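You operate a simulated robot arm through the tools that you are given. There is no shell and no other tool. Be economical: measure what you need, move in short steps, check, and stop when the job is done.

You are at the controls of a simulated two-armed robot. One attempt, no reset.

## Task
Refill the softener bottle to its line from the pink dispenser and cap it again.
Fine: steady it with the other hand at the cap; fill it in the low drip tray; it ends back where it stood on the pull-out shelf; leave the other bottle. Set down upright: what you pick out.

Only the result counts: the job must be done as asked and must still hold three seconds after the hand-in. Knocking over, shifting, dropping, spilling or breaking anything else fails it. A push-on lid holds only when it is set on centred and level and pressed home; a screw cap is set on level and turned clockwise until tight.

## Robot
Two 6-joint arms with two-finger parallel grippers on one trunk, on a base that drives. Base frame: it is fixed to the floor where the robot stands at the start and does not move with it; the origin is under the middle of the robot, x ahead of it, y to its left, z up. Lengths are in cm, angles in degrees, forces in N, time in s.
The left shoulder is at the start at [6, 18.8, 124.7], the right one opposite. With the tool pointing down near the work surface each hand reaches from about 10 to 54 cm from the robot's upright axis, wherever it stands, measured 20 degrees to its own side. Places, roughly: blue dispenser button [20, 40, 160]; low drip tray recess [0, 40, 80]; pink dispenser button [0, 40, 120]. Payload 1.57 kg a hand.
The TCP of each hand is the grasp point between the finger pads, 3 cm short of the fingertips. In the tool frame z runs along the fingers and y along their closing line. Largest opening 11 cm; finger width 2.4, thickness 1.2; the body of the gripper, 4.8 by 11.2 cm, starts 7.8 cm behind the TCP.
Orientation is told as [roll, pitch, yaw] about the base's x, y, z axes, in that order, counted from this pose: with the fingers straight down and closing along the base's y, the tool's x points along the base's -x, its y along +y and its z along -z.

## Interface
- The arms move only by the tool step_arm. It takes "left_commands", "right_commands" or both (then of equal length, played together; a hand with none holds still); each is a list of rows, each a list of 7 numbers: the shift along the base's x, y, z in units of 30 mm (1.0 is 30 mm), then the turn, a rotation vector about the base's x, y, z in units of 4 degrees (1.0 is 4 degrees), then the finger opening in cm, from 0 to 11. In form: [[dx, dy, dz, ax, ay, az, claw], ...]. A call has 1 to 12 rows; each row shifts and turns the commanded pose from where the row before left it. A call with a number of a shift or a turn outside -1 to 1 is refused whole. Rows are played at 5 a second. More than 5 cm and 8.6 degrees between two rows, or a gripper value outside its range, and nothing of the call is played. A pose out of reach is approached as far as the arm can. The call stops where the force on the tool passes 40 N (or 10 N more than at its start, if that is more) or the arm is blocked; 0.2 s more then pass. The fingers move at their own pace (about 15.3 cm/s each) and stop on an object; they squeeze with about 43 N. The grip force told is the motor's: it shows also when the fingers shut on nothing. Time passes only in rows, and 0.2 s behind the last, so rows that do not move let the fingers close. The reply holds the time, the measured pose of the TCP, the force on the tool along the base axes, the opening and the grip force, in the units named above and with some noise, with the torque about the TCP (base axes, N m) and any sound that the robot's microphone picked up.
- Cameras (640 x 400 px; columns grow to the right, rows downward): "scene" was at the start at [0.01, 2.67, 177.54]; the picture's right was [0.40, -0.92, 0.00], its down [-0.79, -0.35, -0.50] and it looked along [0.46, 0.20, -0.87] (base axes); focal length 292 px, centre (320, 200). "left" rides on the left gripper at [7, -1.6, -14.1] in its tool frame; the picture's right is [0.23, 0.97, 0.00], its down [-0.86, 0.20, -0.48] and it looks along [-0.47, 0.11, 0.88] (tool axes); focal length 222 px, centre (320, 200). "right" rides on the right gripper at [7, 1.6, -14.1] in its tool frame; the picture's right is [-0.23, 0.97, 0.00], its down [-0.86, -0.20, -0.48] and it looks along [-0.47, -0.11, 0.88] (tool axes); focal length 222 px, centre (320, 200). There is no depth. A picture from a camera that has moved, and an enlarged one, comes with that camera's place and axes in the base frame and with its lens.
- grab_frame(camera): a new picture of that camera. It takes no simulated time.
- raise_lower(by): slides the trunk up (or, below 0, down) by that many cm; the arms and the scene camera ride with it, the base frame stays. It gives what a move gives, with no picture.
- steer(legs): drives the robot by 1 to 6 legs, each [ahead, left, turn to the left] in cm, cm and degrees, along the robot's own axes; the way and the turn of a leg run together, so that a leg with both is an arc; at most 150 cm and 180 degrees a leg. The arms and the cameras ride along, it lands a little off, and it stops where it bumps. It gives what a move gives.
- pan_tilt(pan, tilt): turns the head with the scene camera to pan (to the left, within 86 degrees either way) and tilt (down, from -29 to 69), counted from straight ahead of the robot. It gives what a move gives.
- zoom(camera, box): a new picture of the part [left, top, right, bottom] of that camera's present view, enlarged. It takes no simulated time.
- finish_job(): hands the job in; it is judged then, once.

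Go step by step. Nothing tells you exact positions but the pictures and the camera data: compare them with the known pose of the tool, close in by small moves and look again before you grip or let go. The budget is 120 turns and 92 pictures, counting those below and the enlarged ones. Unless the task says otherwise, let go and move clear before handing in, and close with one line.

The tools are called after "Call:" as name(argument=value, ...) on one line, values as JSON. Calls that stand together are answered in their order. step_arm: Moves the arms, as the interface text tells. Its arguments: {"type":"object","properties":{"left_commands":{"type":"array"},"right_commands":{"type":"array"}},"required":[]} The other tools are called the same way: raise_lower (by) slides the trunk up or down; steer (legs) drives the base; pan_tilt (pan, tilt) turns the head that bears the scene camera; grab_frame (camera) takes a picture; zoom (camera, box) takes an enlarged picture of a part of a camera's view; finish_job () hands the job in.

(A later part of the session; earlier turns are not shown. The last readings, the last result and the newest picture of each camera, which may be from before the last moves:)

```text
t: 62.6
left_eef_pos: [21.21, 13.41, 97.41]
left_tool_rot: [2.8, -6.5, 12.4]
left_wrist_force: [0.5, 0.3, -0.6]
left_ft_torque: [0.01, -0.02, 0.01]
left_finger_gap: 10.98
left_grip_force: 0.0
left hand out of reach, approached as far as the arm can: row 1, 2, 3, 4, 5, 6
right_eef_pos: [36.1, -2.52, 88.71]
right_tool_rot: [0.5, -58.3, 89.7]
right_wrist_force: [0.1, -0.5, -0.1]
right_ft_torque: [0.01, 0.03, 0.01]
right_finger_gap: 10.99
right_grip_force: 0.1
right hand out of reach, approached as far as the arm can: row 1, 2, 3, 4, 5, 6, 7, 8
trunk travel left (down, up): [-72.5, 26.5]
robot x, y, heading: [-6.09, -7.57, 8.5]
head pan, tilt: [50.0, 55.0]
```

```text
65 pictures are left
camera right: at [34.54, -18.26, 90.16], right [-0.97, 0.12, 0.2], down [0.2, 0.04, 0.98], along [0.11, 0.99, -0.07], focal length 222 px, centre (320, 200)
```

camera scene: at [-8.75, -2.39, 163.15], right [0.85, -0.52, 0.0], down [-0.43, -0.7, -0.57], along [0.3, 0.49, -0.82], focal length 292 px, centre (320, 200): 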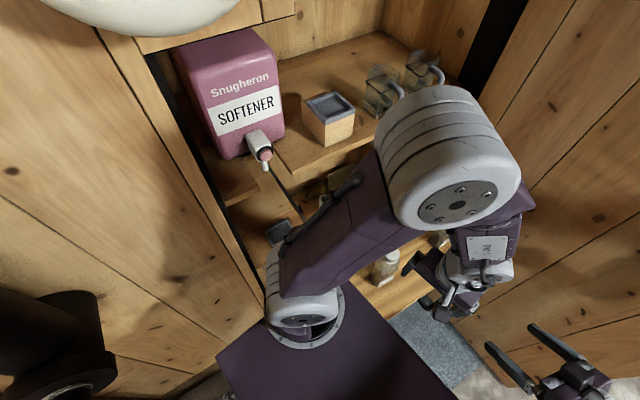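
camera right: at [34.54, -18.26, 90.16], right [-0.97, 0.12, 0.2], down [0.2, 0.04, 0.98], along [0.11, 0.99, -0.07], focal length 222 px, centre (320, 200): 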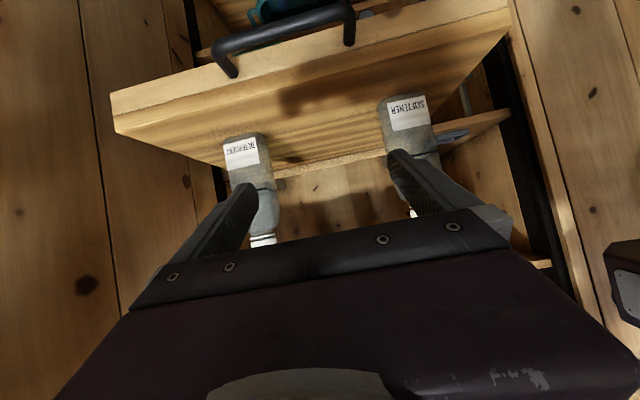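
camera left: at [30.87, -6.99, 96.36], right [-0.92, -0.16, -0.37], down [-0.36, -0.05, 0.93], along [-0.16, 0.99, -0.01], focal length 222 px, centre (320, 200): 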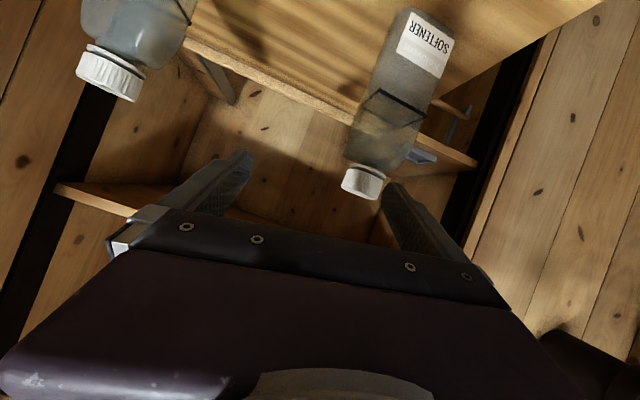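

Left fingertips are close above the cap, so I'll raise the trunk 8 cm for clearance, then back the robot 12 cm (in x) so both arms work in their comfortable range.

Call:
raise_lower(by=8)

Call:
steer(legs=[[-12, 2, 0]])

Call:
step_arm(left_commands=[[0.7, 0, 0, -0.3, 0.35, 0, 11], [0.7, 0, 0, -0.3, 0.35, 0, 11], [0.7, 0, 0.2, -0.3, 0.35, 0, 11], [0.7, 0, 0.2, -0.3, 0.35, 0, 11], [0.5, 0, 0.2, 0, 0, 0, 11], [0.5, 0, 0.2, 0, 0, 0, 11]], right_commands=[[0, 0, -0.7, 0, 0, 0, 11], [0, 0, -0.7, 0, 0, 0, 11], [0, 0, -0.7, 0, 0, 0, 11], [0, 0, -0.7, 0, 0, 0, 11], [0, 0, -0.7, 0, 0, 0, 11], [0, 0, -0.7, 0, 0, 0, 11]])

Call:
grab_frame(camera="right")

```text
t: 63.8
left_eef_pos: [21.22, 13.44, 105.35]
left_tool_rot: [2.9, -6.5, 12.5]
left_wrist_force: [0.2, -0.5, 0.3]
left_ft_torque: [0.01, 0.0, 0.03]
left_finger_gap: 11.02
left_grip_force: 0.1
right_eef_pos: [36.1, -2.69, 96.74]
right_tool_rot: [0.5, -58.4, 89.7]
right_wrist_force: [0.1, 0.2, 0.7]
right_ft_torque: [-0.01, 0.01, 0.03]
right_finger_gap: 11.02
right_grip_force: 0.0
trunk travel left (down, up): [-80.5, 18.5]
robot x, y, heading: [-6.44, -8.03, 8.5]
head pan, tilt: [50.0, 55.0]
```

```text
t: 65.0
left_eef_pos: [9.1, 13.55, 105.28]
left_tool_rot: [2.8, -6.4, 12.4]
left_wrist_force: [0.5, 0.1, -0.8]
left_ft_torque: [0.01, 0.01, 0.01]
left_finger_gap: 10.98
left_grip_force: 0.1
right_eef_pos: [24.04, -2.4, 96.68]
right_tool_rot: [0.6, -58.3, 89.7]
right_wrist_force: [1.4, 0.8, 0.1]
right_ft_torque: [-0.02, -0.01, -0.01]
right_finger_gap: 11.04
right_grip_force: 0.1
trunk travel left (down, up): [-80.5, 18.5]
robot x, y, heading: [-18.68, -7.38, 8.6]
head pan, tilt: [50.0, 55.0]
```

```text
t: 66.4
left_eef_pos: [18.11, 14.11, 105.16]
left_tool_rot: [1.5, -12.9, 12.8]
left_wrist_force: [0.3, -0.3, -0.1]
left_ft_torque: [-0.01, 0.01, 0.03]
left_finger_gap: 10.99
left_grip_force: 0.0
left hand out of reach, approached as far as the arm can: row 2, 3, 4, 5
right_eef_pos: [24.06, -2.33, 83.87]
right_tool_rot: [0.4, -58.3, 90.0]
right_wrist_force: [0.4, 0.6, 0.1]
right_ft_torque: [-0.01, -0.03, -0.02]
right_finger_gap: 10.96
right_grip_force: 0.0
right hand out of reach, approached as far as the arm can: row 2
trunk travel left (down, up): [-80.5, 18.5]
robot x, y, heading: [-18.76, -7.34, 8.8]
head pan, tilt: [50.0, 55.0]
```

```text
64 pictures are left
camera right: at [22.6, -18.0, 85.46], right [-0.97, 0.12, 0.2], down [0.2, 0.04, 0.98], along [0.1, 0.99, -0.07], focal length 222 px, centre (320, 200)
```

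right: 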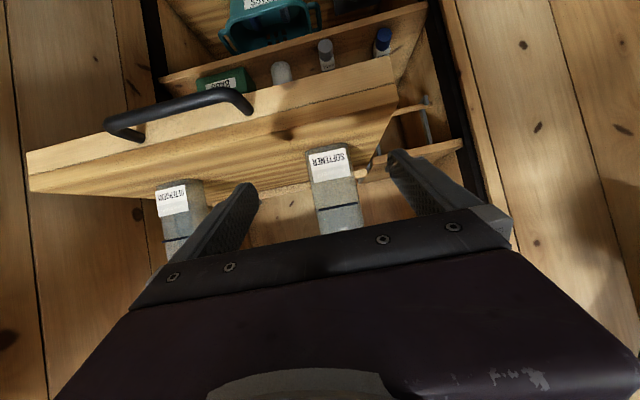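

The right hand is lined up; the bottle sits about 0.8 cm to the −x side of the TCP. I'll correct x and advance most of the way, then look.

Call:
step_arm(right_commands=[[-0.1, 0.6, -0.15, 0, 0, 0, 11], [-0.1, 0.6, -0.15, 0, 0, 0, 11], [-0.07, 0.6, -0.15, 0, 0, 0, 11], [0, 0.6, 0, 0, 0, 0, 11], [0, 0.6, 0, 0, 0, 0, 11], [0, 0.5, 0, 0, 0, 0, 11]])

Call:
grab_frame(camera="right")

Call:
grab_frame(camera="left")

```text
t: 67.8
left_eef_pos: [17.96, 14.16, 105.18]
left_tool_rot: [1.5, -13.0, 12.8]
left_wrist_force: [0.7, -0.2, -0.6]
left_ft_torque: [0.01, 0.01, -0.01]
left_finger_gap: 11.01
left_grip_force: 0.0
right_eef_pos: [23.48, 8.2, 82.68]
right_tool_rot: [0.4, -58.3, 90.0]
right_wrist_force: [1.0, -0.1, -0.3]
right_ft_torque: [0.04, -0.03, -0.02]
right_finger_gap: 10.97
right_grip_force: 0.0
trunk travel left (down, up): [-80.5, 18.5]
robot x, y, heading: [-18.7, -7.57, 8.7]
head pan, tilt: [50.0, 55.0]
```

```text
63 pictures are left
camera right: at [21.9, -7.56, 84.2], right [-0.97, 0.12, 0.2], down [0.2, 0.04, 0.98], along [0.1, 0.99, -0.07], focal length 222 px, centre (320, 200)
```

right: 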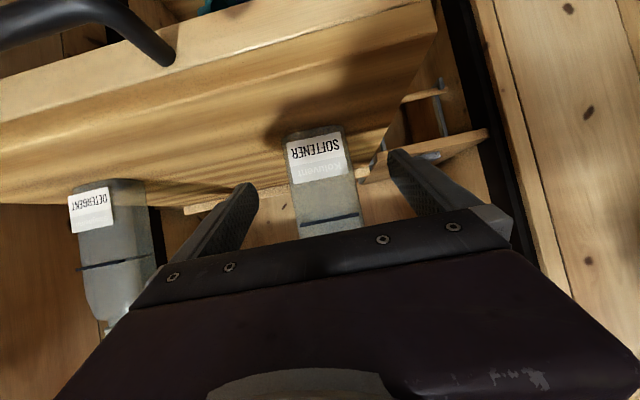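

```text
62 pictures are left
camera left: at [8.77, 10.11, 117.19], right [-0.44, 0.9, -0.03], down [0.67, 0.34, 0.66], along [0.6, 0.27, -0.75], focal length 222 px, centre (320, 200)
```

left: 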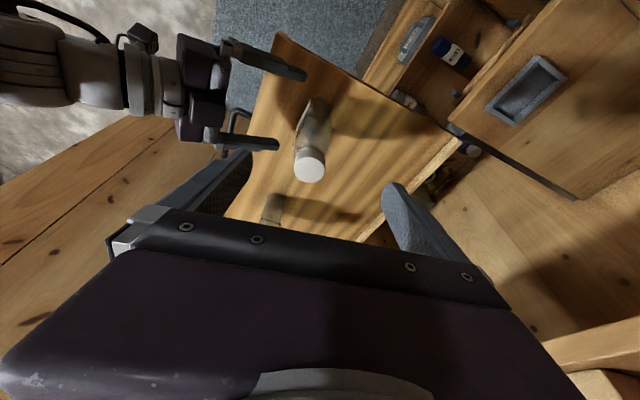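

Aligned: bottle at about (23.3, 14.9), TCP x 23.5. Advancing the last 6.7 cm and closing the right fingers.

Call:
step_arm(right_commands=[[-0.02, 0.56, 0, 0, 0, 0, 11], [-0.02, 0.56, 0, 0, 0, 0, 11], [0, 0.56, 0, 0, 0, 0, 11], [0, 0.55, 0, 0, 0, 0, 11], [0, 0, 0, 0, 0, 0, 8]])

Call:
grab_frame(camera="right")

Call:
grab_frame(camera="left")

```text
t: 69.0
left_eef_pos: [18.09, 14.12, 105.09]
left_tool_rot: [1.4, -12.9, 12.9]
left_wrist_force: [0.5, 0.2, 0.3]
left_ft_torque: [-0.01, -0.02, 0.01]
left_finger_gap: 10.97
left_grip_force: 0.3
right_eef_pos: [23.18, 14.95, 82.82]
right_tool_rot: [0.5, -58.2, 89.8]
right_wrist_force: [-0.1, 0.1, 0.6]
right_ft_torque: [-0.01, 0.0, 0.01]
right_finger_gap: 8.02
right_grip_force: 0.1
trunk travel left (down, up): [-80.5, 18.5]
robot x, y, heading: [-18.58, -7.6, 8.8]
head pan, tilt: [50.0, 55.0]
```

```text
61 pictures are left
camera right: at [21.63, -0.85, 84.27], right [-0.97, 0.12, 0.2], down [0.2, 0.04, 0.98], along [0.1, 0.99, -0.07], focal length 222 px, centre (320, 200)
```

right: 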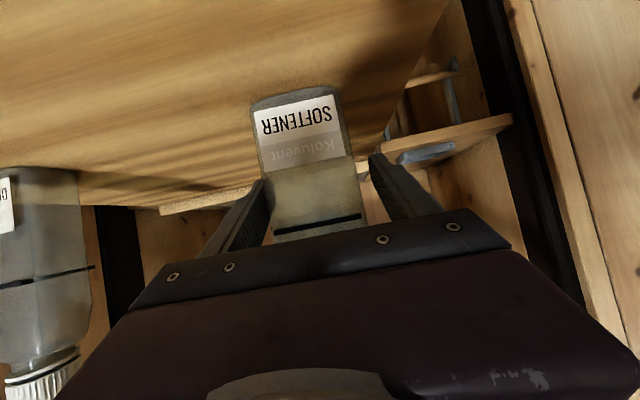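

```text
60 pictures are left
camera left: at [8.78, 10.06, 117.2], right [-0.44, 0.9, -0.03], down [0.67, 0.34, 0.66], along [0.6, 0.27, -0.75], focal length 222 px, centre (320, 200)
```

left: 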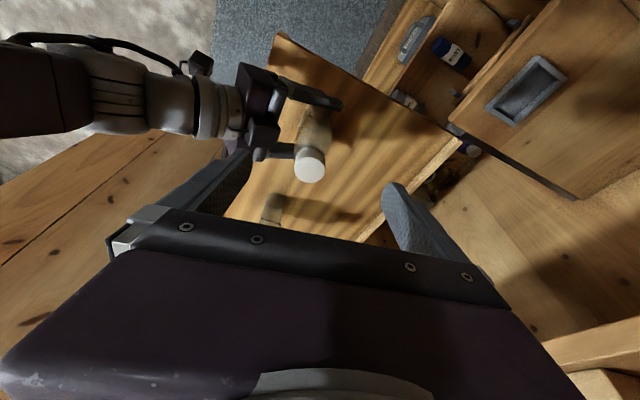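

The bottle is between the right fingers. Closing the grip.

Call:
step_arm(right_commands=[[0.05, 0, 0, 0, 0, 0, 7], [0, 0, 0, 0, 0, 0, 6], [0, 0, 0, 0, 0, 0, 5], [0, 0, 0, 0, 0, 0, 5]])

Call:
grab_frame(camera="left")

```text
t: 70.0
left_eef_pos: [17.98, 14.2, 105.18]
left_tool_rot: [1.5, -12.9, 12.8]
left_wrist_force: [0.4, -0.8, 0.0]
left_ft_torque: [-0.02, 0.02, 0.02]
left_finger_gap: 11.0
left_grip_force: 0.0
right_eef_pos: [23.44, 14.97, 82.85]
right_tool_rot: [0.5, -58.1, 89.9]
right_wrist_force: [0.0, 1.1, 0.7]
right_ft_torque: [0.11, -0.09, 0.03]
right_finger_gap: 6.54
right_grip_force: 42.6
trunk travel left (down, up): [-80.5, 18.5]
robot x, y, heading: [-18.5, -6.87, 8.6]
head pan, tilt: [50.0, 55.0]
```

```text
59 pictures are left
camera left: at [8.76, 10.09, 117.2], right [-0.44, 0.9, -0.03], down [0.67, 0.34, 0.66], along [0.6, 0.27, -0.75], focal length 222 px, centre (320, 200)
```

left: 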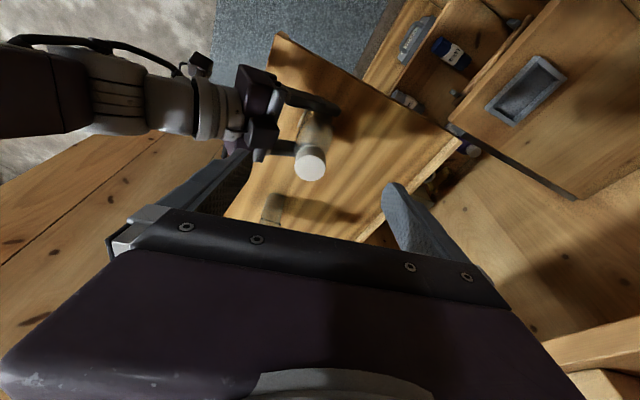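

The bottle is gripped (6.5 cm wide, TCP 23.4, 15.0, 82.9). Now bringing the left hand vertical just above the cap.

Call:
step_arm(left_commands=[[0.3, 0.04, -0.3, -0.18, 0.52, 0, 11], [0.3, 0.04, -0.3, -0.18, 0.52, 0, 11], [0.3, 0.04, -0.3, -0.18, 0.52, 0, 11], [0.3, 0.04, -0.3, -0.18, 0.52, 0, 11], [0.3, 0.04, -0.3, -0.18, 0.52, 0, 11], [0.25, 0.04, -0.3, -0.18, 0.52, 0, 11]])

Call:
grab_frame(camera="left")

```text
t: 71.4
left_eef_pos: [18.67, 13.6, 97.05]
left_tool_rot: [2.7, -3.8, 13.0]
left_wrist_force: [0.0, 0.9, 0.2]
left_ft_torque: [0.01, 0.02, -0.01]
left_finger_gap: 11.0
left_grip_force: 0.0
left hand out of reach, approached as far as the arm can: row 2, 3, 4, 5, 6
right_eef_pos: [23.35, 14.85, 82.77]
right_tool_rot: [0.5, -58.3, 89.8]
right_wrist_force: [-2.2, 0.3, 2.0]
right_ft_torque: [-0.03, -0.04, 0.01]
right_finger_gap: 6.61
right_grip_force: 43.1
trunk travel left (down, up): [-80.5, 18.5]
robot x, y, heading: [-18.69, -7.55, 8.6]
head pan, tilt: [50.0, 55.0]
```

```text
58 pictures are left
camera left: at [11.49, 9.69, 110.63], right [-0.44, 0.9, 0.03], down [0.76, 0.36, 0.54], along [0.48, 0.26, -0.84], focal length 222 px, centre (320, 200)
```

left: 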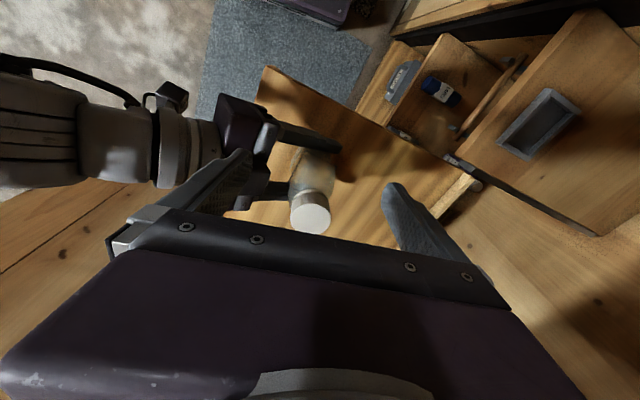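

The left hand stalls short of the cap. Let me look at the arm's posture before deciding how to re-route it.

Call:
pan_tilt(pan=40, tilt=60)

Call:
grab_frame(camera="scene")

```text
t: 72.2
left_eef_pos: [18.66, 13.65, 97.1]
left_tool_rot: [2.5, -4.0, 12.9]
left_wrist_force: [0.4, 0.1, -0.4]
left_ft_torque: [0.03, 0.0, -0.02]
left_finger_gap: 10.98
left_grip_force: 0.0
right_eef_pos: [23.46, 14.88, 82.76]
right_tool_rot: [0.4, -58.2, 89.8]
right_wrist_force: [-0.5, -0.6, 2.2]
right_ft_torque: [-0.01, -0.06, -0.03]
right_finger_gap: 6.61
right_grip_force: 43.1
trunk travel left (down, up): [-80.5, 18.5]
robot x, y, heading: [-18.46, -7.61, 8.5]
head pan, tilt: [40.0, 60.0]
```

```text
57 pictures are left
camera scene: at [-20.38, -3.39, 170.54], right [0.75, -0.66, 0.0], down [-0.57, -0.65, -0.5], along [0.33, 0.38, -0.87], focal length 292 px, centre (320, 200)
```

scene: 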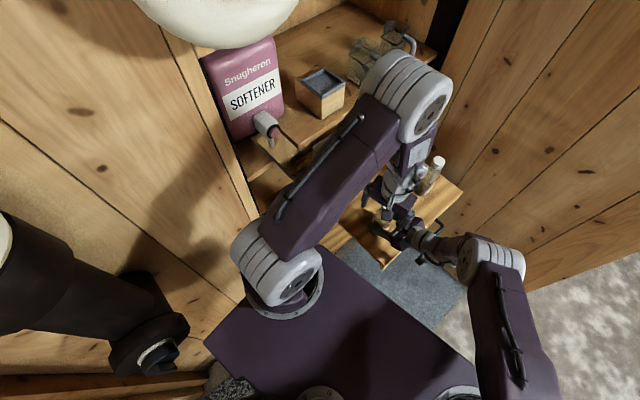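

The left elbow is high and the forearm steep, so the wrist is almost straight. I'll try plain small translations toward the cap without rotation.

Call:
step_arm(left_commands=[[0.3, 0.1, 0, 0, 0, 0, 11], [0.3, 0.1, 0, 0, 0, 0, 11], [0.3, 0.1, 0, 0, 0, 0, 11]])

```text
t: 73.0
left_eef_pos: [19.21, 14.23, 95.63]
left_tool_rot: [2.6, -3.9, 12.9]
left_wrist_force: [0.1, 0.5, 0.3]
left_ft_torque: [0.0, 0.0, 0.0]
left_finger_gap: 10.99
left_grip_force: 0.0
left hand out of reach, approached as far as the arm can: row 1, 2, 3
right_eef_pos: [23.35, 14.8, 82.79]
right_tool_rot: [0.4, -58.3, 89.8]
right_wrist_force: [-0.1, 0.5, 2.4]
right_ft_torque: [0.02, -0.03, 0.0]
right_finger_gap: 6.56
right_grip_force: 43.0
trunk travel left (down, up): [-80.5, 18.5]
robot x, y, heading: [-18.87, -7.67, 8.9]
head pan, tilt: [40.0, 60.0]
```

The wrist seems limited at this shoulder height; the documented tool-down range is with the shoulder ~49 above the hand. I'll release the bottle, raise the trunk fully, and re-approach.

Call:
step_arm(right_commands=[[0, 0, 0, 0, 0, 0, 8], [0, 0, 0, 0, 0, 0, 11], [0, 0, 0, 0, 0, 0, 11]])

Call:
raise_lower(by=18.4)

Call:
step_arm(left_commands=[[0.5, 0.1, -0.6, 0.1, 0.2, 0, 11], [0.5, 0.1, -0.6, 0, 0.2, 0, 11], [0.4, 0, -0.6, 0, 0.2, 0, 11], [0, 0, -0.6, 0, 0.2, 0, 11], [0, 0, -0.6, 0, 0.1, 0, 11]])

```text
t: 73.8
left_eef_pos: [19.47, 14.14, 95.96]
left_tool_rot: [2.7, -3.8, 12.9]
left_wrist_force: [-0.4, 0.0, 0.0]
left_ft_torque: [0.0, -0.01, -0.01]
left_finger_gap: 11.01
left_grip_force: 0.1
right_eef_pos: [23.31, 14.93, 82.62]
right_tool_rot: [0.5, -58.3, 89.8]
right_wrist_force: [-0.3, -0.3, -0.4]
right_ft_torque: [-0.01, 0.05, 0.02]
right_finger_gap: 11.01
right_grip_force: 0.1
trunk travel left (down, up): [-80.5, 18.5]
robot x, y, heading: [-18.63, -7.16, 8.6]
head pan, tilt: [40.0, 60.0]
```

```text
t: 75.8
left_eef_pos: [19.3, 14.23, 114.24]
left_tool_rot: [2.5, -3.8, 12.9]
left_wrist_force: [-0.5, -0.4, 0.7]
left_ft_torque: [-0.01, 0.02, 0.02]
left_finger_gap: 11.02
left_grip_force: 0.1
right_eef_pos: [23.29, 14.83, 101.2]
right_tool_rot: [0.6, -58.4, 89.9]
right_wrist_force: [0.0, 1.3, -0.1]
right_ft_torque: [0.0, -0.01, 0.01]
right_finger_gap: 10.97
right_grip_force: 0.1
trunk travel left (down, up): [-98.9, 0.1]
robot x, y, heading: [-18.93, -7.28, 8.7]
head pan, tilt: [40.0, 60.0]
```

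```text
t: 76.1
left_eef_pos: [19.96, 14.37, 113.25]
left_tool_rot: [3.2, -3.2, 12.4]
left_wrist_force: [0.9, 0.8, 0.0]
left_ft_torque: [-0.05, 0.02, -0.01]
left_finger_gap: 10.98
left_grip_force: 0.1
right_eef_pos: [23.4, 14.4, 100.54]
right_tool_rot: [0.9, -57.5, 88.9]
right_wrist_force: [0.1, -0.5, -0.9]
right_ft_torque: [0.06, 0.02, 0.02]
right_finger_gap: 10.99
right_grip_force: 0.1
trunk travel left (down, up): [-98.9, 0.1]
robot x, y, heading: [-18.93, -7.41, 8.5]
head pan, tilt: [40.0, 60.0]
stopped in row 1 (left hand): the force on the tool passed its limit (the readings are from after the stop); the commanded pose is now the measured one
```

The left fingers touched the raised right hand lightly. I'll lower the right hand first, watching for sideways drift.

Call:
step_arm(right_commands=[[0, 0.05, -0.7, 0, 0, 0, 11], [0, 0.05, -0.7, 0, 0, 0, 11], [0, 0.05, -0.7, 0, 0, 0, 11]])

```text
t: 76.9
left_eef_pos: [19.87, 14.31, 113.44]
left_tool_rot: [3.1, -3.1, 12.4]
left_wrist_force: [-0.5, -0.1, -0.3]
left_ft_torque: [-0.01, -0.02, 0.0]
left_finger_gap: 10.99
left_grip_force: 0.1
right_eef_pos: [22.92, 14.49, 94.75]
right_tool_rot: [0.9, -57.3, 88.9]
right_wrist_force: [-0.8, 0.5, -0.4]
right_ft_torque: [-0.04, -0.01, 0.02]
right_finger_gap: 11.0
right_grip_force: 0.1
right hand out of reach, approached as far as the arm can: row 3
trunk travel left (down, up): [-98.9, 0.1]
robot x, y, heading: [-18.86, -7.44, 8.5]
head pan, tilt: [40.0, 60.0]
```

The right hand runs out of range when lowered at this trunk height. I'll back it off in −y at this height and test where the left can reach on its own.

Call:
step_arm(right_commands=[[0.1, 0, 0.5, 0, 0, 0, 11], [0.1, -0.8, 0.2, 0, 0, 0, 11], [0.1, -0.8, 0, 0, 0, 0, 11], [0.1, -0.8, 0, 0, 0, 0, 11], [0.1, -0.8, 0, 0, 0, 0, 11], [0.1, -0.8, 0, 0, 0, 0, 11], [0.1, -0.8, 0, 0, 0, 0, 11], [0.1, -0.8, 0, 0, 0, 0, 11], [0, 0, 0, 0, 0, 0, 11]])

Call:
step_arm(left_commands=[[0.3, 0.1, -0.5, -0.15, 0.2, 0, 11], [0.3, 0.1, -0.5, -0.15, 0.2, 0, 11], [0.3, 0, -0.5, -0.15, 0.2, 0, 11], [0.2, 0, -0.5, -0.15, 0.2, 0, 11], [0, 0, -0.5, -0.1, 0.1, 0, 11], [0, 0, -0.5, 0, 0, 0, 11]])

```text
t: 78.9
left_eef_pos: [19.83, 14.39, 113.33]
left_tool_rot: [3.1, -3.0, 12.4]
left_wrist_force: [-0.3, 0.8, -0.2]
left_ft_torque: [-0.01, 0.02, 0.03]
left_finger_gap: 11.02
left_grip_force: 0.1
right_eef_pos: [25.81, -2.29, 96.86]
right_tool_rot: [0.8, -57.4, 89.0]
right_wrist_force: [-0.2, 0.6, -0.4]
right_ft_torque: [-0.01, 0.0, 0.0]
right_finger_gap: 11.0
right_grip_force: 0.1
trunk travel left (down, up): [-98.9, 0.1]
robot x, y, heading: [-18.96, -7.29, 8.8]
head pan, tilt: [40.0, 60.0]
```

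```text
t: 80.3
left_eef_pos: [17.62, 14.89, 102.54]
left_tool_rot: [1.7, 0.6, 12.5]
left_wrist_force: [0.1, 0.4, -0.4]
left_ft_torque: [-0.01, -0.01, -0.03]
left_finger_gap: 11.01
left_grip_force: 0.1
left hand out of reach, approached as far as the arm can: row 1, 2, 3, 4, 5, 6
right_eef_pos: [25.84, -2.15, 96.93]
right_tool_rot: [0.8, -57.4, 89.1]
right_wrist_force: [-0.5, -0.2, -0.6]
right_ft_torque: [0.03, -0.01, -0.02]
right_finger_gap: 11.0
right_grip_force: 0.1
trunk travel left (down, up): [-98.9, 0.1]
robot x, y, heading: [-18.64, -7.23, 8.5]
head pan, tilt: [40.0, 60.0]
```

The left arm seems to be in a bad joint branch after the forced tilt. I'll drive to open floor, face the unit again (heading 90°), and reset the arms to their natural starting postures.

Call:
steer(legs=[[0, -64, 0], [24, 0, 0], [0, 0, 81]])

Call:
step_arm(left_commands=[[-0.8, 0, 0.8, 0, 0, 0, 11], [-0.8, 0, 0.8, 0, 0, 0, 11], [-0.8, 0, 0.8, 0, 0, 0, 11], [-0.8, 0, 0.8, 0, 0, 0, 11], [-0.8, -0.4, 0.8, 0, 0, 0, 11], [-0.8, -0.4, 0.8, 0, 0, 0, 11], [0, -0.8, 0.8, 0, 0, 0, 11], [0, -0.8, 0.8, 0, 0, 0, 11], [0, -0.8, 0.8, 0, 0, 0, 11], [0, -0.8, 0.8, 0, 0, 0, 11], [0, 0, 0.8, 0, 0, 0, 11], [0, 0, 0.8, 0, 0, 0, 11]])

Call:
pan_tilt(pan=30, tilt=45)

Call:
grab_frame(camera="scene")

```text
t: 88.7
left_eef_pos: [-2.69, -25.9, 102.38]
left_tool_rot: [1.8, 0.6, 94.5]
left_wrist_force: [0.4, 0.4, 0.1]
left_ft_torque: [-0.02, -0.01, 0.0]
left_finger_gap: 11.03
left_grip_force: 0.1
right_eef_pos: [15.46, -20.1, 96.97]
right_tool_rot: [0.9, -57.4, 171.1]
right_wrist_force: [0.8, 0.4, -0.1]
right_ft_torque: [0.01, -0.01, -0.02]
right_finger_gap: 10.98
right_grip_force: 0.1
trunk travel left (down, up): [-98.9, 0.1]
robot x, y, heading: [14.52, -64.62, 90.7]
head pan, tilt: [40.0, 60.0]
```

```text
t: 91.3
left_eef_pos: [-10.81, -37.79, 123.54]
left_tool_rot: [3.4, 0.0, 94.7]
left_wrist_force: [-0.1, 0.4, -0.5]
left_ft_torque: [0.02, 0.0, -0.03]
left_finger_gap: 10.97
left_grip_force: 0.1
left hand out of reach, approached as far as the arm can: row 3, 4, 5, 6, 7, 8, 9, 10, 11, 12
right_eef_pos: [15.32, -20.19, 96.97]
right_tool_rot: [0.7, -57.3, 171.2]
right_wrist_force: [-0.4, -0.2, -0.3]
right_ft_torque: [0.02, 0.0, 0.01]
right_finger_gap: 11.01
right_grip_force: 0.1
trunk travel left (down, up): [-98.9, 0.1]
robot x, y, heading: [14.61, -65.07, 90.8]
head pan, tilt: [40.0, 60.0]
```

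```text
t: 92.0
left_eef_pos: [-10.68, -37.91, 123.46]
left_tool_rot: [3.5, 0.0, 94.6]
left_wrist_force: [-0.2, -0.2, 0.2]
left_ft_torque: [0.0, -0.02, -0.04]
left_finger_gap: 11.0
left_grip_force: 0.0
right_eef_pos: [15.41, -20.12, 96.94]
right_tool_rot: [0.8, -57.4, 171.2]
right_wrist_force: [0.6, 0.3, -0.5]
right_ft_torque: [-0.01, 0.02, 0.01]
right_finger_gap: 11.03
right_grip_force: 0.0
trunk travel left (down, up): [-98.9, 0.1]
robot x, y, heading: [14.38, -64.38, 90.7]
head pan, tilt: [30.0, 45.0]
```

```text
56 pictures are left
camera scene: at [10.36, -63.99, 190.88], right [0.86, 0.51, 0.0], down [0.36, -0.61, -0.71], along [-0.36, 0.61, -0.71], focal length 292 px, centre (320, 200)
```

scene: 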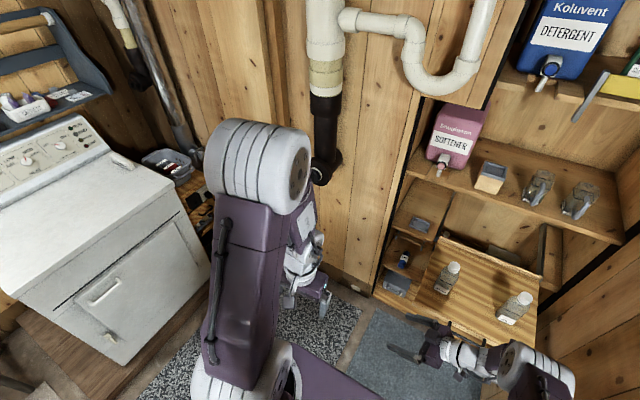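

The washing machine is on the left; arms are clear. I'll take the left hand outward and up to its starting posture to see whether it gets there.

Call:
step_arm(left_commands=[[-0.5, 0.4, 0.5, -0.1, 0, -0.1, 11], [-0.5, 0.4, 0.6, -0.1, 0, -0.1, 11], [-0.5, 0.4, 0.7, -0.1, 0, -0.1, 11], [-0.5, 0.2, 0.7, -0.1, 0, -0.1, 11], [-0.5, 0, 0.7, -0.1, 0, -0.1, 11], [-0.5, 0, 0.7, -0.1, 0, -0.1, 11], [0, 0, 0.7, -0.1, 0, -0.1, 11], [0, 0, 0.7, -0.1, 0, -0.1, 11], [0, 0, 0.7, 0, 0, 0, 11]])

Call:
grab_frame(camera="scene")

```text
t: 94.0
left_eef_pos: [-9.51, -38.91, 123.17]
left_tool_rot: [3.7, 3.0, 91.7]
left_wrist_force: [0.8, -1.1, 0.0]
left_ft_torque: [0.0, 0.0, 0.01]
left_finger_gap: 10.99
left_grip_force: 0.1
left hand out of reach, approached as far as the arm can: row 1, 2, 3, 4, 5, 6, 7, 8, 9
right_eef_pos: [15.34, -20.16, 96.95]
right_tool_rot: [0.9, -57.4, 171.1]
right_wrist_force: [0.0, -0.7, 0.0]
right_ft_torque: [-0.01, -0.01, -0.02]
right_finger_gap: 11.02
right_grip_force: 0.1
trunk travel left (down, up): [-98.9, 0.1]
robot x, y, heading: [14.55, -65.14, 90.8]
head pan, tilt: [30.0, 45.0]
```

```text
55 pictures are left
camera scene: at [10.35, -63.91, 190.89], right [0.86, 0.51, 0.0], down [0.36, -0.61, -0.71], along [-0.36, 0.61, -0.71], focal length 292 px, centre (320, 200)
```

scene: 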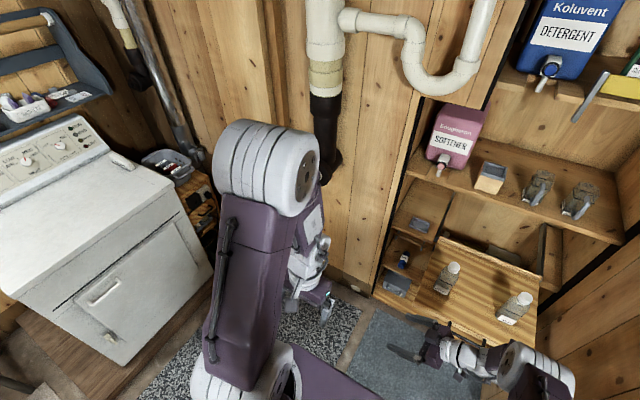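

The wrist looks trapped near its straight singularity. I'll tilt the left tool sideways (pointing inward, like the comfortable mirrored pose) to let the wrist unwind.

Call:
step_arm(left_commands=[[0, 0, 0, 0, -1, 0, 11], [0, 0, 0, 0, -1, 0, 11], [0, 0, 0, 0, -1, 0, 11], [0, 0, 0, 0, -1, 0, 11], [0, 0, 0, 0, -1, 0, 11], [0, 0, 0, 0, -1, 0, 11], [0, 0, 0, 0, -1, 0, 11], [0, 0, 0, 0, -1, 0, 11], [0, 0, 0, 0, -1, 0, 11], [0, 0, 0, 0, -1, 0, 11], [0, 0, 0, 0, -1, 0, 11], [0, 0, 0, 0, -1, 0, 11]])

Call:
step_arm(left_commands=[[-0.3, 0, 0.7, 0, 0, 0, 11], [-0.3, 0, 0.7, 0, 0, 0, 11], [-0.3, 0, 0.7, 0, 0, 0, 11], [-0.3, 0, 0.7, 0, 0, 0, 11], [-0.3, 0, 0.7, 0, 0, 0, 11]])

Call:
grab_frame(camera="scene")

```text
t: 96.7
left_eef_pos: [-9.53, -38.8, 123.29]
left_tool_rot: [3.8, 3.2, 91.6]
left_wrist_force: [0.5, -0.2, 0.3]
left_ft_torque: [-0.01, -0.01, 0.01]
left_finger_gap: 10.99
left_grip_force: 0.0
left hand out of reach, approached as far as the arm can: row 1, 2, 3, 4, 5, 6, 7, 8, 9, 10, 11, 12
right_eef_pos: [15.42, -20.11, 96.98]
right_tool_rot: [0.7, -57.4, 171.2]
right_wrist_force: [0.4, -0.2, 0.7]
right_ft_torque: [0.0, 0.02, -0.01]
right_finger_gap: 11.01
right_grip_force: 0.0
trunk travel left (down, up): [-98.9, 0.1]
robot x, y, heading: [14.83, -65.13, 90.7]
head pan, tilt: [30.0, 45.0]
```

```text
t: 97.8
left_eef_pos: [-10.07, -38.91, 126.0]
left_tool_rot: [5.5, 2.4, 91.8]
left_wrist_force: [0.1, 0.3, -0.3]
left_ft_torque: [0.0, 0.02, 0.02]
left_finger_gap: 10.99
left_grip_force: 0.1
left hand out of reach, approached as far as the arm can: row 1, 2, 3, 4, 5
right_eef_pos: [15.37, -20.13, 96.92]
right_tool_rot: [0.8, -57.4, 171.2]
right_wrist_force: [0.1, -0.1, 0.0]
right_ft_torque: [-0.01, -0.01, 0.0]
right_finger_gap: 11.0
right_grip_force: 0.1
trunk travel left (down, up): [-98.9, 0.1]
robot x, y, heading: [14.52, -65.06, 90.9]
head pan, tilt: [30.0, 45.0]
```

```text
54 pictures are left
camera scene: at [10.35, -63.97, 190.89], right [0.86, 0.51, 0.0], down [0.36, -0.61, -0.71], along [-0.36, 0.61, -0.71], focal length 292 px, centre (320, 200)
```

scene: 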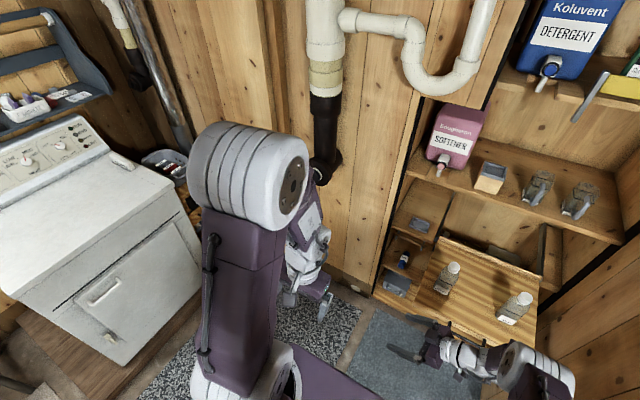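

Inward tilt is refused entirely, so that joint is at its stop. Trying the outward tilt instead.

Call:
step_arm(left_commands=[[0, 0, 0, 0, 1, 0, 11], [0, 0, 0, 0, 1, 0, 11], [0, 0, 0, 0, 1, 0, 11], [0, 0, 0, 0, 1, 0, 11], [0, 0, 0, 0, 1, 0, 11], [0, 0, 0, 0, 1, 0, 11]])

Call:
step_arm(left_commands=[[0, 0.3, 0, 1, 0, 0, 11], [0, 0.3, 0, 1, 0, 0, 11], [0, 0.3, 0, 1, 0, 0, 11], [0, 0.3, 0, 1, 0, 0, 11], [0, 0.3, 0, 1, 0, 0, 11], [0, 0.3, 0, 1, 0, 0, 11]])

```text
t: 99.2
left_eef_pos: [-10.28, -38.93, 126.0]
left_tool_rot: [27.8, 2.2, 92.7]
left_wrist_force: [0.4, -0.6, -0.8]
left_ft_torque: [0.03, 0.03, 0.01]
left_finger_gap: 11.0
left_grip_force: 0.1
right_eef_pos: [15.4, -20.1, 96.84]
right_tool_rot: [0.8, -57.5, 171.1]
right_wrist_force: [-0.2, -0.1, -0.1]
right_ft_torque: [0.03, 0.02, 0.01]
right_finger_gap: 11.0
right_grip_force: 0.1
trunk travel left (down, up): [-98.9, 0.1]
robot x, y, heading: [14.63, -64.67, 90.9]
head pan, tilt: [30.0, 45.0]
```

```text
t: 100.7
left_eef_pos: [-9.19, -30.51, 126.09]
left_tool_rot: [26.5, -21.7, 93.2]
left_wrist_force: [-0.7, 0.6, 0.1]
left_ft_torque: [0.01, 0.04, 0.0]
left_finger_gap: 11.01
left_grip_force: 0.2
left hand out of reach, approached as far as the arm can: row 2, 3, 4, 5, 6
right_eef_pos: [15.34, -20.0, 96.95]
right_tool_rot: [1.0, -57.5, 171.1]
right_wrist_force: [-1.4, 1.0, -0.7]
right_ft_torque: [-0.01, 0.0, 0.02]
right_finger_gap: 11.02
right_grip_force: 0.1
trunk travel left (down, up): [-98.9, 0.1]
robot x, y, heading: [14.58, -64.68, 91.0]
head pan, tilt: [30.0, 45.0]
```

Outward tilt is free, so a forearm-roll joint is probably wound to its stop. With the tool tilted I'll swing it around the vertical to unwind it, and see which direction is free.

Call:
step_arm(left_commands=[[0, 0, 0, 0, 0, 1, 11], [0, 0, 0, 0, 0, 1, 11], [0, 0, 0, 0, 0, 1, 11], [0, 0, 0, 0, 0, 1, 11], [0, 0, 0, 0, 0, 1, 11], [0, 0, 0, 0, 0, 1, 11], [0, 0, 0, 0, 0, 1, 11], [0, 0, 0, 0, 0, 1, 11]])

Call:
step_arm(left_commands=[[0, 0, 0, 0, 0, -1, 11], [0, 0, 0, 0, 0, -1, 11], [0, 0, 0, 0, 0, -1, 11], [0, 0, 0, 0, 0, -1, 11], [0, 0, 0, 0, 0, -1, 11], [0, 0, 0, 0, 0, -1, 11], [0, 0, 0, 0, 0, -1, 11], [0, 0, 0, 0, 0, -1, 11], [0, 0, 0, 0, 0, -1, 11], [0, 0, 0, 0, 0, -1, 11], [0, 0, 0, 0, 0, -1, 11], [0, 0, 0, 0, 0, -1, 11]])

Call:
step_arm(left_commands=[[0, 0, 0, 0, 0, -1, 11], [0, 0, 0, 0, 0, -1, 11], [0, 0, 0, 0, 0, -1, 11], [0, 0, 0, 0, 0, -1, 11], [0, 0, 0, 0, 0, -1, 11], [0, 0, 0, 0, 0, -1, 11], [0, 0, 0, 0, 0, -1, 11], [0, 0, 0, 0, 0, -1, 11], [0, 0, 0, 0, 0, -1, 11], [0, 0, 0, 0, 0, -1, 11], [0, 0, 0, 0, 0, -1, 11], [0, 0, 0, 0, 0, -1, 11]])

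```text
t: 102.5
left_eef_pos: [-9.36, -30.41, 126.09]
left_tool_rot: [26.5, -21.7, 125.0]
left_wrist_force: [-0.1, 0.4, 0.4]
left_ft_torque: [0.02, 0.03, -0.01]
left_finger_gap: 10.99
left_grip_force: 0.0
right_eef_pos: [15.26, -20.08, 96.94]
right_tool_rot: [0.9, -57.5, 171.1]
right_wrist_force: [-0.3, -0.7, -0.4]
right_ft_torque: [-0.01, -0.02, 0.01]
right_finger_gap: 11.01
right_grip_force: 0.2
trunk travel left (down, up): [-98.9, 0.1]
robot x, y, heading: [14.67, -64.55, 90.6]
head pan, tilt: [30.0, 45.0]
```

```text
t: 105.0
left_eef_pos: [-8.72, -27.33, 126.14]
left_tool_rot: [26.6, -21.8, 77.0]
left_wrist_force: [0.3, -0.2, 0.7]
left_ft_torque: [0.0, 0.02, -0.01]
left_finger_gap: 11.0
left_grip_force: 0.1
left hand out of reach, approached as far as the arm can: row 9, 10, 11, 12
right_eef_pos: [15.34, -20.08, 96.9]
right_tool_rot: [0.8, -57.5, 171.1]
right_wrist_force: [0.0, -0.1, 0.5]
right_ft_torque: [-0.03, -0.01, 0.0]
right_finger_gap: 11.0
right_grip_force: 0.1
trunk travel left (down, up): [-98.9, 0.1]
robot x, y, heading: [15.11, -65.18, 90.7]
head pan, tilt: [30.0, 45.0]
```

```text
t: 107.7
left_eef_pos: [-8.23, -24.16, 126.2]
left_tool_rot: [26.5, -21.8, 28.9]
left_wrist_force: [0.2, 0.9, -0.3]
left_ft_torque: [0.04, -0.07, -0.02]
left_finger_gap: 11.02
left_grip_force: 0.0
left hand out of reach, approached as far as the arm can: row 1, 2, 3, 4, 5, 6
right_eef_pos: [15.29, -20.11, 96.99]
right_tool_rot: [0.8, -57.2, 171.1]
right_wrist_force: [0.0, -0.4, 0.3]
right_ft_torque: [-0.05, -0.05, 0.01]
right_finger_gap: 11.03
right_grip_force: 0.0
trunk travel left (down, up): [-98.9, 0.1]
robot x, y, heading: [14.44, -64.76, 90.9]
head pan, tilt: [30.0, 45.0]
```

The swing through "forward" is now free again. Continuing on to point inward (+x), then I'll test.

Call:
step_arm(left_commands=[[0, 0, 0, 0, 0, -1, 11], [0, 0, 0, 0, 0, -1, 11], [0, 0, 0, 0, 0, -1, 11], [0, 0, 0, 0, 0, -1, 11], [0, 0, 0, 0, 0, -1, 11], [0, 0, 0, 0, 0, -1, 11], [0, 0, 0, 0, 0, -1, 11], [0, 0, 0, 0, 0, -1, 11], [0, 0, 0, 0, 0, -1, 11], [0, 0, 0, 0, 0, -1, 11], [0, 0, 0, 0, 0, -1, 11], [0, 0, 0, 0, 0, -1, 11]])

Call:
step_arm(left_commands=[[0, 0, 0, 0, 0, -1, 11], [0, 0, 0, 0, 0, -1, 11], [0, 0, 0, 0, 0, -1, 11], [0, 0, 0, 0, 0, -1, 11], [0, 0, 0, 0, 0, -1, 11], [0, 0, 0, 0, 0, -1, 11], [0, 0, 0, 0, 0, -1, 11], [0, 0, 0, 0, 0, -1, 11]])

Call:
grab_frame(camera="scene")

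```text
t: 110.2
left_eef_pos: [-8.32, -24.15, 126.16]
left_tool_rot: [26.5, -21.9, -19.3]
left_wrist_force: [0.0, 1.3, 0.3]
left_ft_torque: [0.01, -0.02, 0.01]
left_finger_gap: 10.98
left_grip_force: 0.1
right_eef_pos: [15.32, -19.98, 96.88]
right_tool_rot: [0.8, -57.2, 171.0]
right_wrist_force: [0.6, -0.7, -0.2]
right_ft_torque: [0.03, -0.04, 0.0]
right_finger_gap: 11.0
right_grip_force: 0.1
trunk travel left (down, up): [-98.9, 0.1]
robot x, y, heading: [14.33, -65.0, 91.0]
head pan, tilt: [30.0, 45.0]
```

```text
t: 112.0
left_eef_pos: [-7.89, -24.3, 125.77]
left_tool_rot: [26.4, -21.5, -50.9]
left_wrist_force: [0.0, -0.1, -0.1]
left_ft_torque: [-0.01, -0.02, 0.02]
left_finger_gap: 11.0
left_grip_force: 0.1
left hand out of reach, approached as far as the arm can: row 8
right_eef_pos: [15.36, -20.05, 96.83]
right_tool_rot: [0.9, -57.3, 171.1]
right_wrist_force: [-0.7, 0.1, -0.4]
right_ft_torque: [0.01, -0.01, 0.0]
right_finger_gap: 10.98
right_grip_force: 0.0
trunk travel left (down, up): [-98.9, 0.1]
robot x, y, heading: [14.03, -64.96, 90.9]
head pan, tilt: [30.0, 45.0]
```

```text
53 pictures are left
camera scene: at [10.35, -63.9, 190.89], right [0.86, 0.51, 0.0], down [0.36, -0.61, -0.71], along [-0.36, 0.61, -0.71], focal length 292 px, centre (320, 200)
```

scene: 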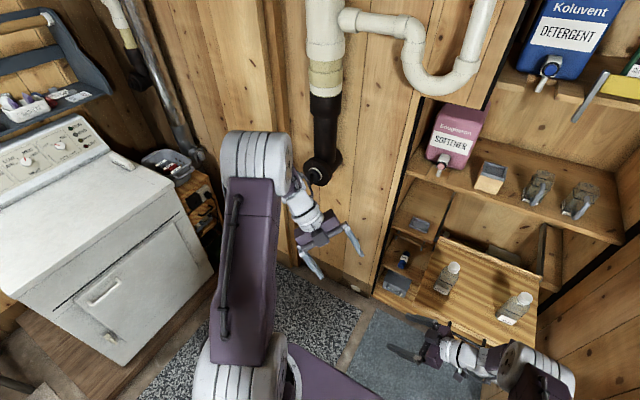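

Now the left tool points inward. Returning it to vertical while turning yaw back, then testing upward/outward motion.

Call:
step_arm(left_commands=[[0, 0, 0, 0, 1, 0, 11], [0, 0, 0, 0, 1, 0, 11], [0, 0, 0, 0, 1, 0, 11], [0, 0, 0, 0, 1, 0, 11], [0, 0, 0, 0, 1, 0, 11], [0, 0, 0, 0, 1, 0, 11], [0, 0, 0, 0, 1, 0, 11], [0, 0, 0, 0, 1, 0, 11], [0, 0, 0, 0, 0.4, 0, 11]])

Call:
step_arm(left_commands=[[-0.5, 0, 0.7, 0, 0, 1, 11], [-0.5, 0, 0.7, 0, 0, 1, 11], [-0.5, 0, 0.7, 0, 0, 1, 11], [-0.5, 0, 0.7, 0, 0, 1, 11], [-0.5, 0, 0.7, 0, 0, 1, 11], [-0.5, 0, 0.7, 0, 0, 1, 11]])

```text
t: 114.0
left_eef_pos: [-7.85, -24.94, 125.26]
left_tool_rot: [7.5, -4.9, -46.4]
left_wrist_force: [0.1, -0.1, 0.5]
left_ft_torque: [0.0, 0.0, 0.01]
left_finger_gap: 11.0
left_grip_force: 0.1
left hand out of reach, approached as far as the arm can: row 7, 8, 9
right_eef_pos: [15.47, -20.09, 96.99]
right_tool_rot: [0.8, -57.3, 171.2]
right_wrist_force: [0.6, -0.7, -0.3]
right_ft_torque: [0.03, 0.01, -0.03]
right_finger_gap: 10.99
right_grip_force: 0.1
trunk travel left (down, up): [-98.9, 0.1]
robot x, y, heading: [14.19, -65.14, 90.9]
head pan, tilt: [30.0, 45.0]
```

```text
t: 115.5
left_eef_pos: [-14.69, -28.21, 131.12]
left_tool_rot: [8.9, -5.7, -22.4]
left_wrist_force: [-0.7, 0.4, -0.1]
left_ft_torque: [-0.01, 0.0, 0.0]
left_finger_gap: 11.01
left_grip_force: 0.1
left hand out of reach, approached as far as the arm can: row 1, 2, 3, 4, 5, 6
right_eef_pos: [15.39, -20.19, 96.89]
right_tool_rot: [0.9, -57.5, 171.2]
right_wrist_force: [0.2, -0.1, 0.2]
right_ft_torque: [0.02, 0.01, 0.0]
right_finger_gap: 10.97
right_grip_force: 0.1
trunk travel left (down, up): [-98.9, 0.1]
robot x, y, heading: [14.7, -64.87, 90.7]
head pan, tilt: [30.0, 45.0]
```

It moved up and outward now, so the wrist is unwinding. Continue turning the yaw back toward 90°.

Call:
step_arm(left_commands=[[0, 0, 0, 0, 0, 1, 11], [0, 0, 0, 0, 0, 1, 11], [0, 0, 0, 0, 0, 1, 11], [0, 0, 0, 0, 0, 1, 11], [0, 0, 0, 0, 0, 1, 11], [0, 0, 0, 0, 0, 1, 11], [0, 0, 0, 0, 0, 1, 11], [0, 0, 0, 0, 0, 1, 11], [0, 0, 0, 0, 0, 1, 11], [0, 0, 0, 0, 0, 1, 11], [0, 0, 0, 0, 0, 1, 11], [0, 0, 0, 0, 0, 1, 11]])

Call:
step_arm(left_commands=[[0, 0, 0, 0, 0, 1, 11], [0, 0, 0, 0, 0, 1, 11], [0, 0, 0, 0, 0, 1, 11], [0, 0, 0, 0, 0, 1, 11], [0, 0, 0, 0, 0, 1, 11], [0, 0, 0, 0, 0, 1, 11], [0, 0, 0, 0, 0, 1, 11], [0, 0, 0, 0, 0, 1, 11], [0, 0, 0, 0, 0, 1, 11], [0, 0, 0, 0, 0, 1, 11], [0, 0, 0, 0, 0, 1, 11], [0, 0, 0, 0, 0, 1, 11]])

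Call:
step_arm(left_commands=[[-0.4, 0, 0.6, 0, 0, 1, 11], [-0.4, 0, 0.6, 0, 0, 1, 11], [-0.4, 0, 0.6, 0, 0, 1, 11], [-0.4, 0, 0.6, 0, 0, 1, 11]])

```text
t: 118.0
left_eef_pos: [-14.55, -30.75, 126.17]
left_tool_rot: [6.9, -5.3, 25.5]
left_wrist_force: [0.0, 0.2, 0.1]
left_ft_torque: [0.02, 0.03, -0.02]
left_finger_gap: 11.0
left_grip_force: 0.1
left hand out of reach, approached as far as the arm can: row 1, 2, 3, 5, 7, 8, 9, 10, 11, 12
right_eef_pos: [15.36, -20.03, 96.87]
right_tool_rot: [0.7, -57.5, 171.2]
right_wrist_force: [-0.1, -0.8, -0.1]
right_ft_torque: [0.02, -0.01, 0.0]
right_finger_gap: 11.0
right_grip_force: 0.0
trunk travel left (down, up): [-98.9, 0.1]
robot x, y, heading: [14.82, -64.98, 91.0]
head pan, tilt: [30.0, 45.0]
```

```text
t: 120.7
left_eef_pos: [-15.28, -34.16, 121.41]
left_tool_rot: [6.9, -5.8, 65.7]
left_wrist_force: [-0.2, -0.6, -0.5]
left_ft_torque: [0.01, 0.03, 0.0]
left_finger_gap: 11.02
left_grip_force: 0.0
left hand out of reach, approached as far as the arm can: row 1, 2, 3, 4, 5, 6, 7, 8, 9, 10, 12
right_eef_pos: [15.3, -20.18, 96.86]
right_tool_rot: [0.9, -57.4, 171.1]
right_wrist_force: [-0.6, 0.0, -0.7]
right_ft_torque: [-0.01, -0.01, 0.0]
right_finger_gap: 10.98
right_grip_force: 0.0
trunk travel left (down, up): [-98.9, 0.1]
robot x, y, heading: [14.72, -64.91, 90.7]
head pan, tilt: [30.0, 45.0]
```

```text
t: 121.7
left_eef_pos: [-18.95, -34.14, 125.16]
left_tool_rot: [8.1, -5.8, 78.5]
left_wrist_force: [0.3, -0.7, 0.1]
left_ft_torque: [0.0, 0.02, 0.0]
left_finger_gap: 10.96
left_grip_force: 0.1
left hand out of reach, approached as far as the arm can: row 1, 2, 3
right_eef_pos: [15.3, -20.04, 97.04]
right_tool_rot: [0.7, -57.4, 171.2]
right_wrist_force: [-0.2, -0.5, 0.3]
right_ft_torque: [0.01, 0.02, 0.01]
right_finger_gap: 10.98
right_grip_force: 0.1
trunk travel left (down, up): [-98.9, 0.1]
robot x, y, heading: [14.22, -64.8, 90.9]
head pan, tilt: [30.0, 45.0]
```

Testing now: to vertical and upward to the starting height.

Call:
step_arm(left_commands=[[0, 0, 0.6, -0.3, -0.3, 0.5, 11], [0, 0, 0.6, -0.3, -0.3, 0.5, 11], [0, 0, 0.6, -0.3, -0.3, 0.5, 11], [0, 0, 0.6, -0.3, -0.3, 0.5, 11], [0, 0, 0.6, -0.3, -0.3, 0.5, 11], [0, 0, 0.6, -0.3, -0.2, 0.5, 11], [0, 0, 0.6, 0, 0, 0, 11], [0, 0, 0.6, 0, 0, 0, 11], [0, 0, 0.6, 0, 0, 0, 11], [0, 0, 0.6, 0, 0, 0, 11]])

Call:
grab_frame(camera="scene")

```text
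t: 123.8
left_eef_pos: [-19.12, -34.07, 143.43]
left_tool_rot: [0.6, 0.8, 91.0]
left_wrist_force: [0.5, 0.3, -0.5]
left_ft_torque: [0.01, 0.0, -0.01]
left_finger_gap: 10.97
left_grip_force: 0.0
right_eef_pos: [15.29, -19.98, 96.86]
right_tool_rot: [0.8, -57.4, 171.2]
right_wrist_force: [0.0, 0.7, -0.7]
right_ft_torque: [0.04, 0.01, 0.0]
right_finger_gap: 10.98
right_grip_force: 0.0
trunk travel left (down, up): [-98.9, 0.1]
robot x, y, heading: [14.32, -64.79, 91.0]
head pan, tilt: [30.0, 45.0]
```

```text
52 pictures are left
camera scene: at [10.36, -63.96, 190.89], right [0.86, 0.51, 0.0], down [0.36, -0.61, -0.71], along [-0.36, 0.61, -0.71], focal length 292 px, centre (320, 200)
```

scene: 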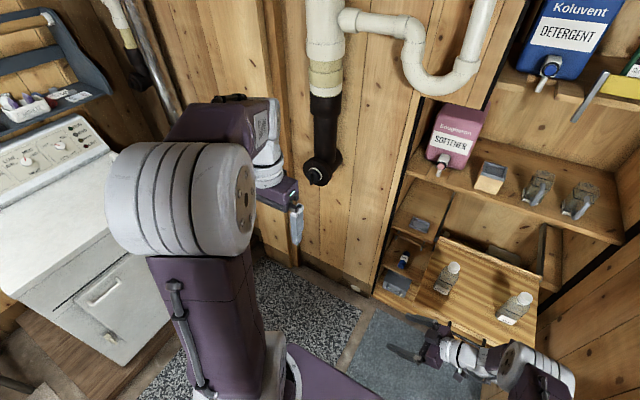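

The left arm is back in its natural posture and moves freely. Now I'll set both arms to the working layout (left above where the cap will be, right in front), lower the trunk, and drive back to the shelf at heading ~8.6°.

Call:
step_arm(left_commands=[[0.54, 0.27, -0.73, 0, 0, 0, 11], [0.54, 0.27, -0.73, 0, 0, 0, 11], [0.54, 0.27, -0.73, 0, 0, 0, 11], [0.54, 0.27, -0.73, 0, 0, 0, 11], [0.54, 0.27, -0.73, 0, 0, 0, 11], [0.54, 0.27, -0.73, 0, 0, 0, 11], [0.54, 0.27, -0.73, 0, 0, 0, 11], [0.54, 0.27, -0.73, 0, 0, 0, 11], [0.54, 0.27, -0.73, 0, 0, 0, 11], [0.54, 0.27, -0.73, 0, 0, 0, 11]], right_commands=[[0, 0, 0.15, 0, 0, 0, 11], [0, 0, 0.15, 0, 0, 0, 11], [0, 0, 0.15, 0, 0, 0, 11], [0, 0, 0.15, 0, 0, 0, 11], [0, 0, 0.15, 0, 0, 0, 11], [0, 0, 0.15, 0, 0, 0, 11], [0, 0, 0.15, 0, 0, 0, 11], [0, 0, 0.15, 0, 0, 0, 11], [0, 0, 0.15, 0, 0, 0, 11], [0, 0, 0.15, 0, 0, 0, 11]])

Call:
raise_lower(by=-18.4)

Call:
steer(legs=[[0, 0, -82], [-24, 0, 0], [0, 58, 0]])

```text
t: 126.0
left_eef_pos: [-2.92, -25.93, 121.31]
left_tool_rot: [0.7, 0.9, 91.1]
left_wrist_force: [-0.1, 0.0, -0.3]
left_ft_torque: [-0.03, 0.03, 0.0]
left_finger_gap: 11.0
left_grip_force: 0.0
right_eef_pos: [15.53, -20.01, 101.59]
right_tool_rot: [0.8, -57.4, 171.1]
right_wrist_force: [0.6, -0.3, 1.1]
right_ft_torque: [-0.02, -0.02, -0.02]
right_finger_gap: 10.99
right_grip_force: 0.0
trunk travel left (down, up): [-98.9, 0.1]
robot x, y, heading: [14.53, -65.07, 90.6]
head pan, tilt: [30.0, 45.0]
```

```text
t: 128.1
left_eef_pos: [-2.89, -25.96, 102.72]
left_tool_rot: [0.6, 0.7, 91.0]
left_wrist_force: [0.1, 0.8, 0.1]
left_ft_torque: [-0.05, 0.01, 0.0]
left_finger_gap: 11.0
left_grip_force: 0.1
right_eef_pos: [15.33, -20.02, 83.25]
right_tool_rot: [0.8, -57.4, 171.2]
right_wrist_force: [0.5, 0.4, 0.1]
right_ft_torque: [0.02, 0.0, -0.01]
right_finger_gap: 11.04
right_grip_force: 0.0
trunk travel left (down, up): [-80.5, 18.5]
robot x, y, heading: [14.42, -64.69, 90.8]
head pan, tilt: [30.0, 45.0]
```

```text
t: 136.4
left_eef_pos: [22.25, 12.03, 102.89]
left_tool_rot: [0.8, 0.8, 6.7]
left_wrist_force: [0.7, -0.2, -0.4]
left_ft_torque: [0.02, -0.01, -0.03]
left_finger_gap: 11.01
left_grip_force: 0.1
right_eef_pos: [29.94, -5.58, 83.15]
right_tool_rot: [0.8, -57.4, 86.8]
right_wrist_force: [0.4, -0.3, 1.0]
right_ft_torque: [0.02, 0.02, -0.01]
right_finger_gap: 11.03
right_grip_force: 0.1
trunk travel left (down, up): [-80.5, 18.5]
robot x, y, heading: [-14.56, -8.92, 6.7]
head pan, tilt: [30.0, 45.0]
```

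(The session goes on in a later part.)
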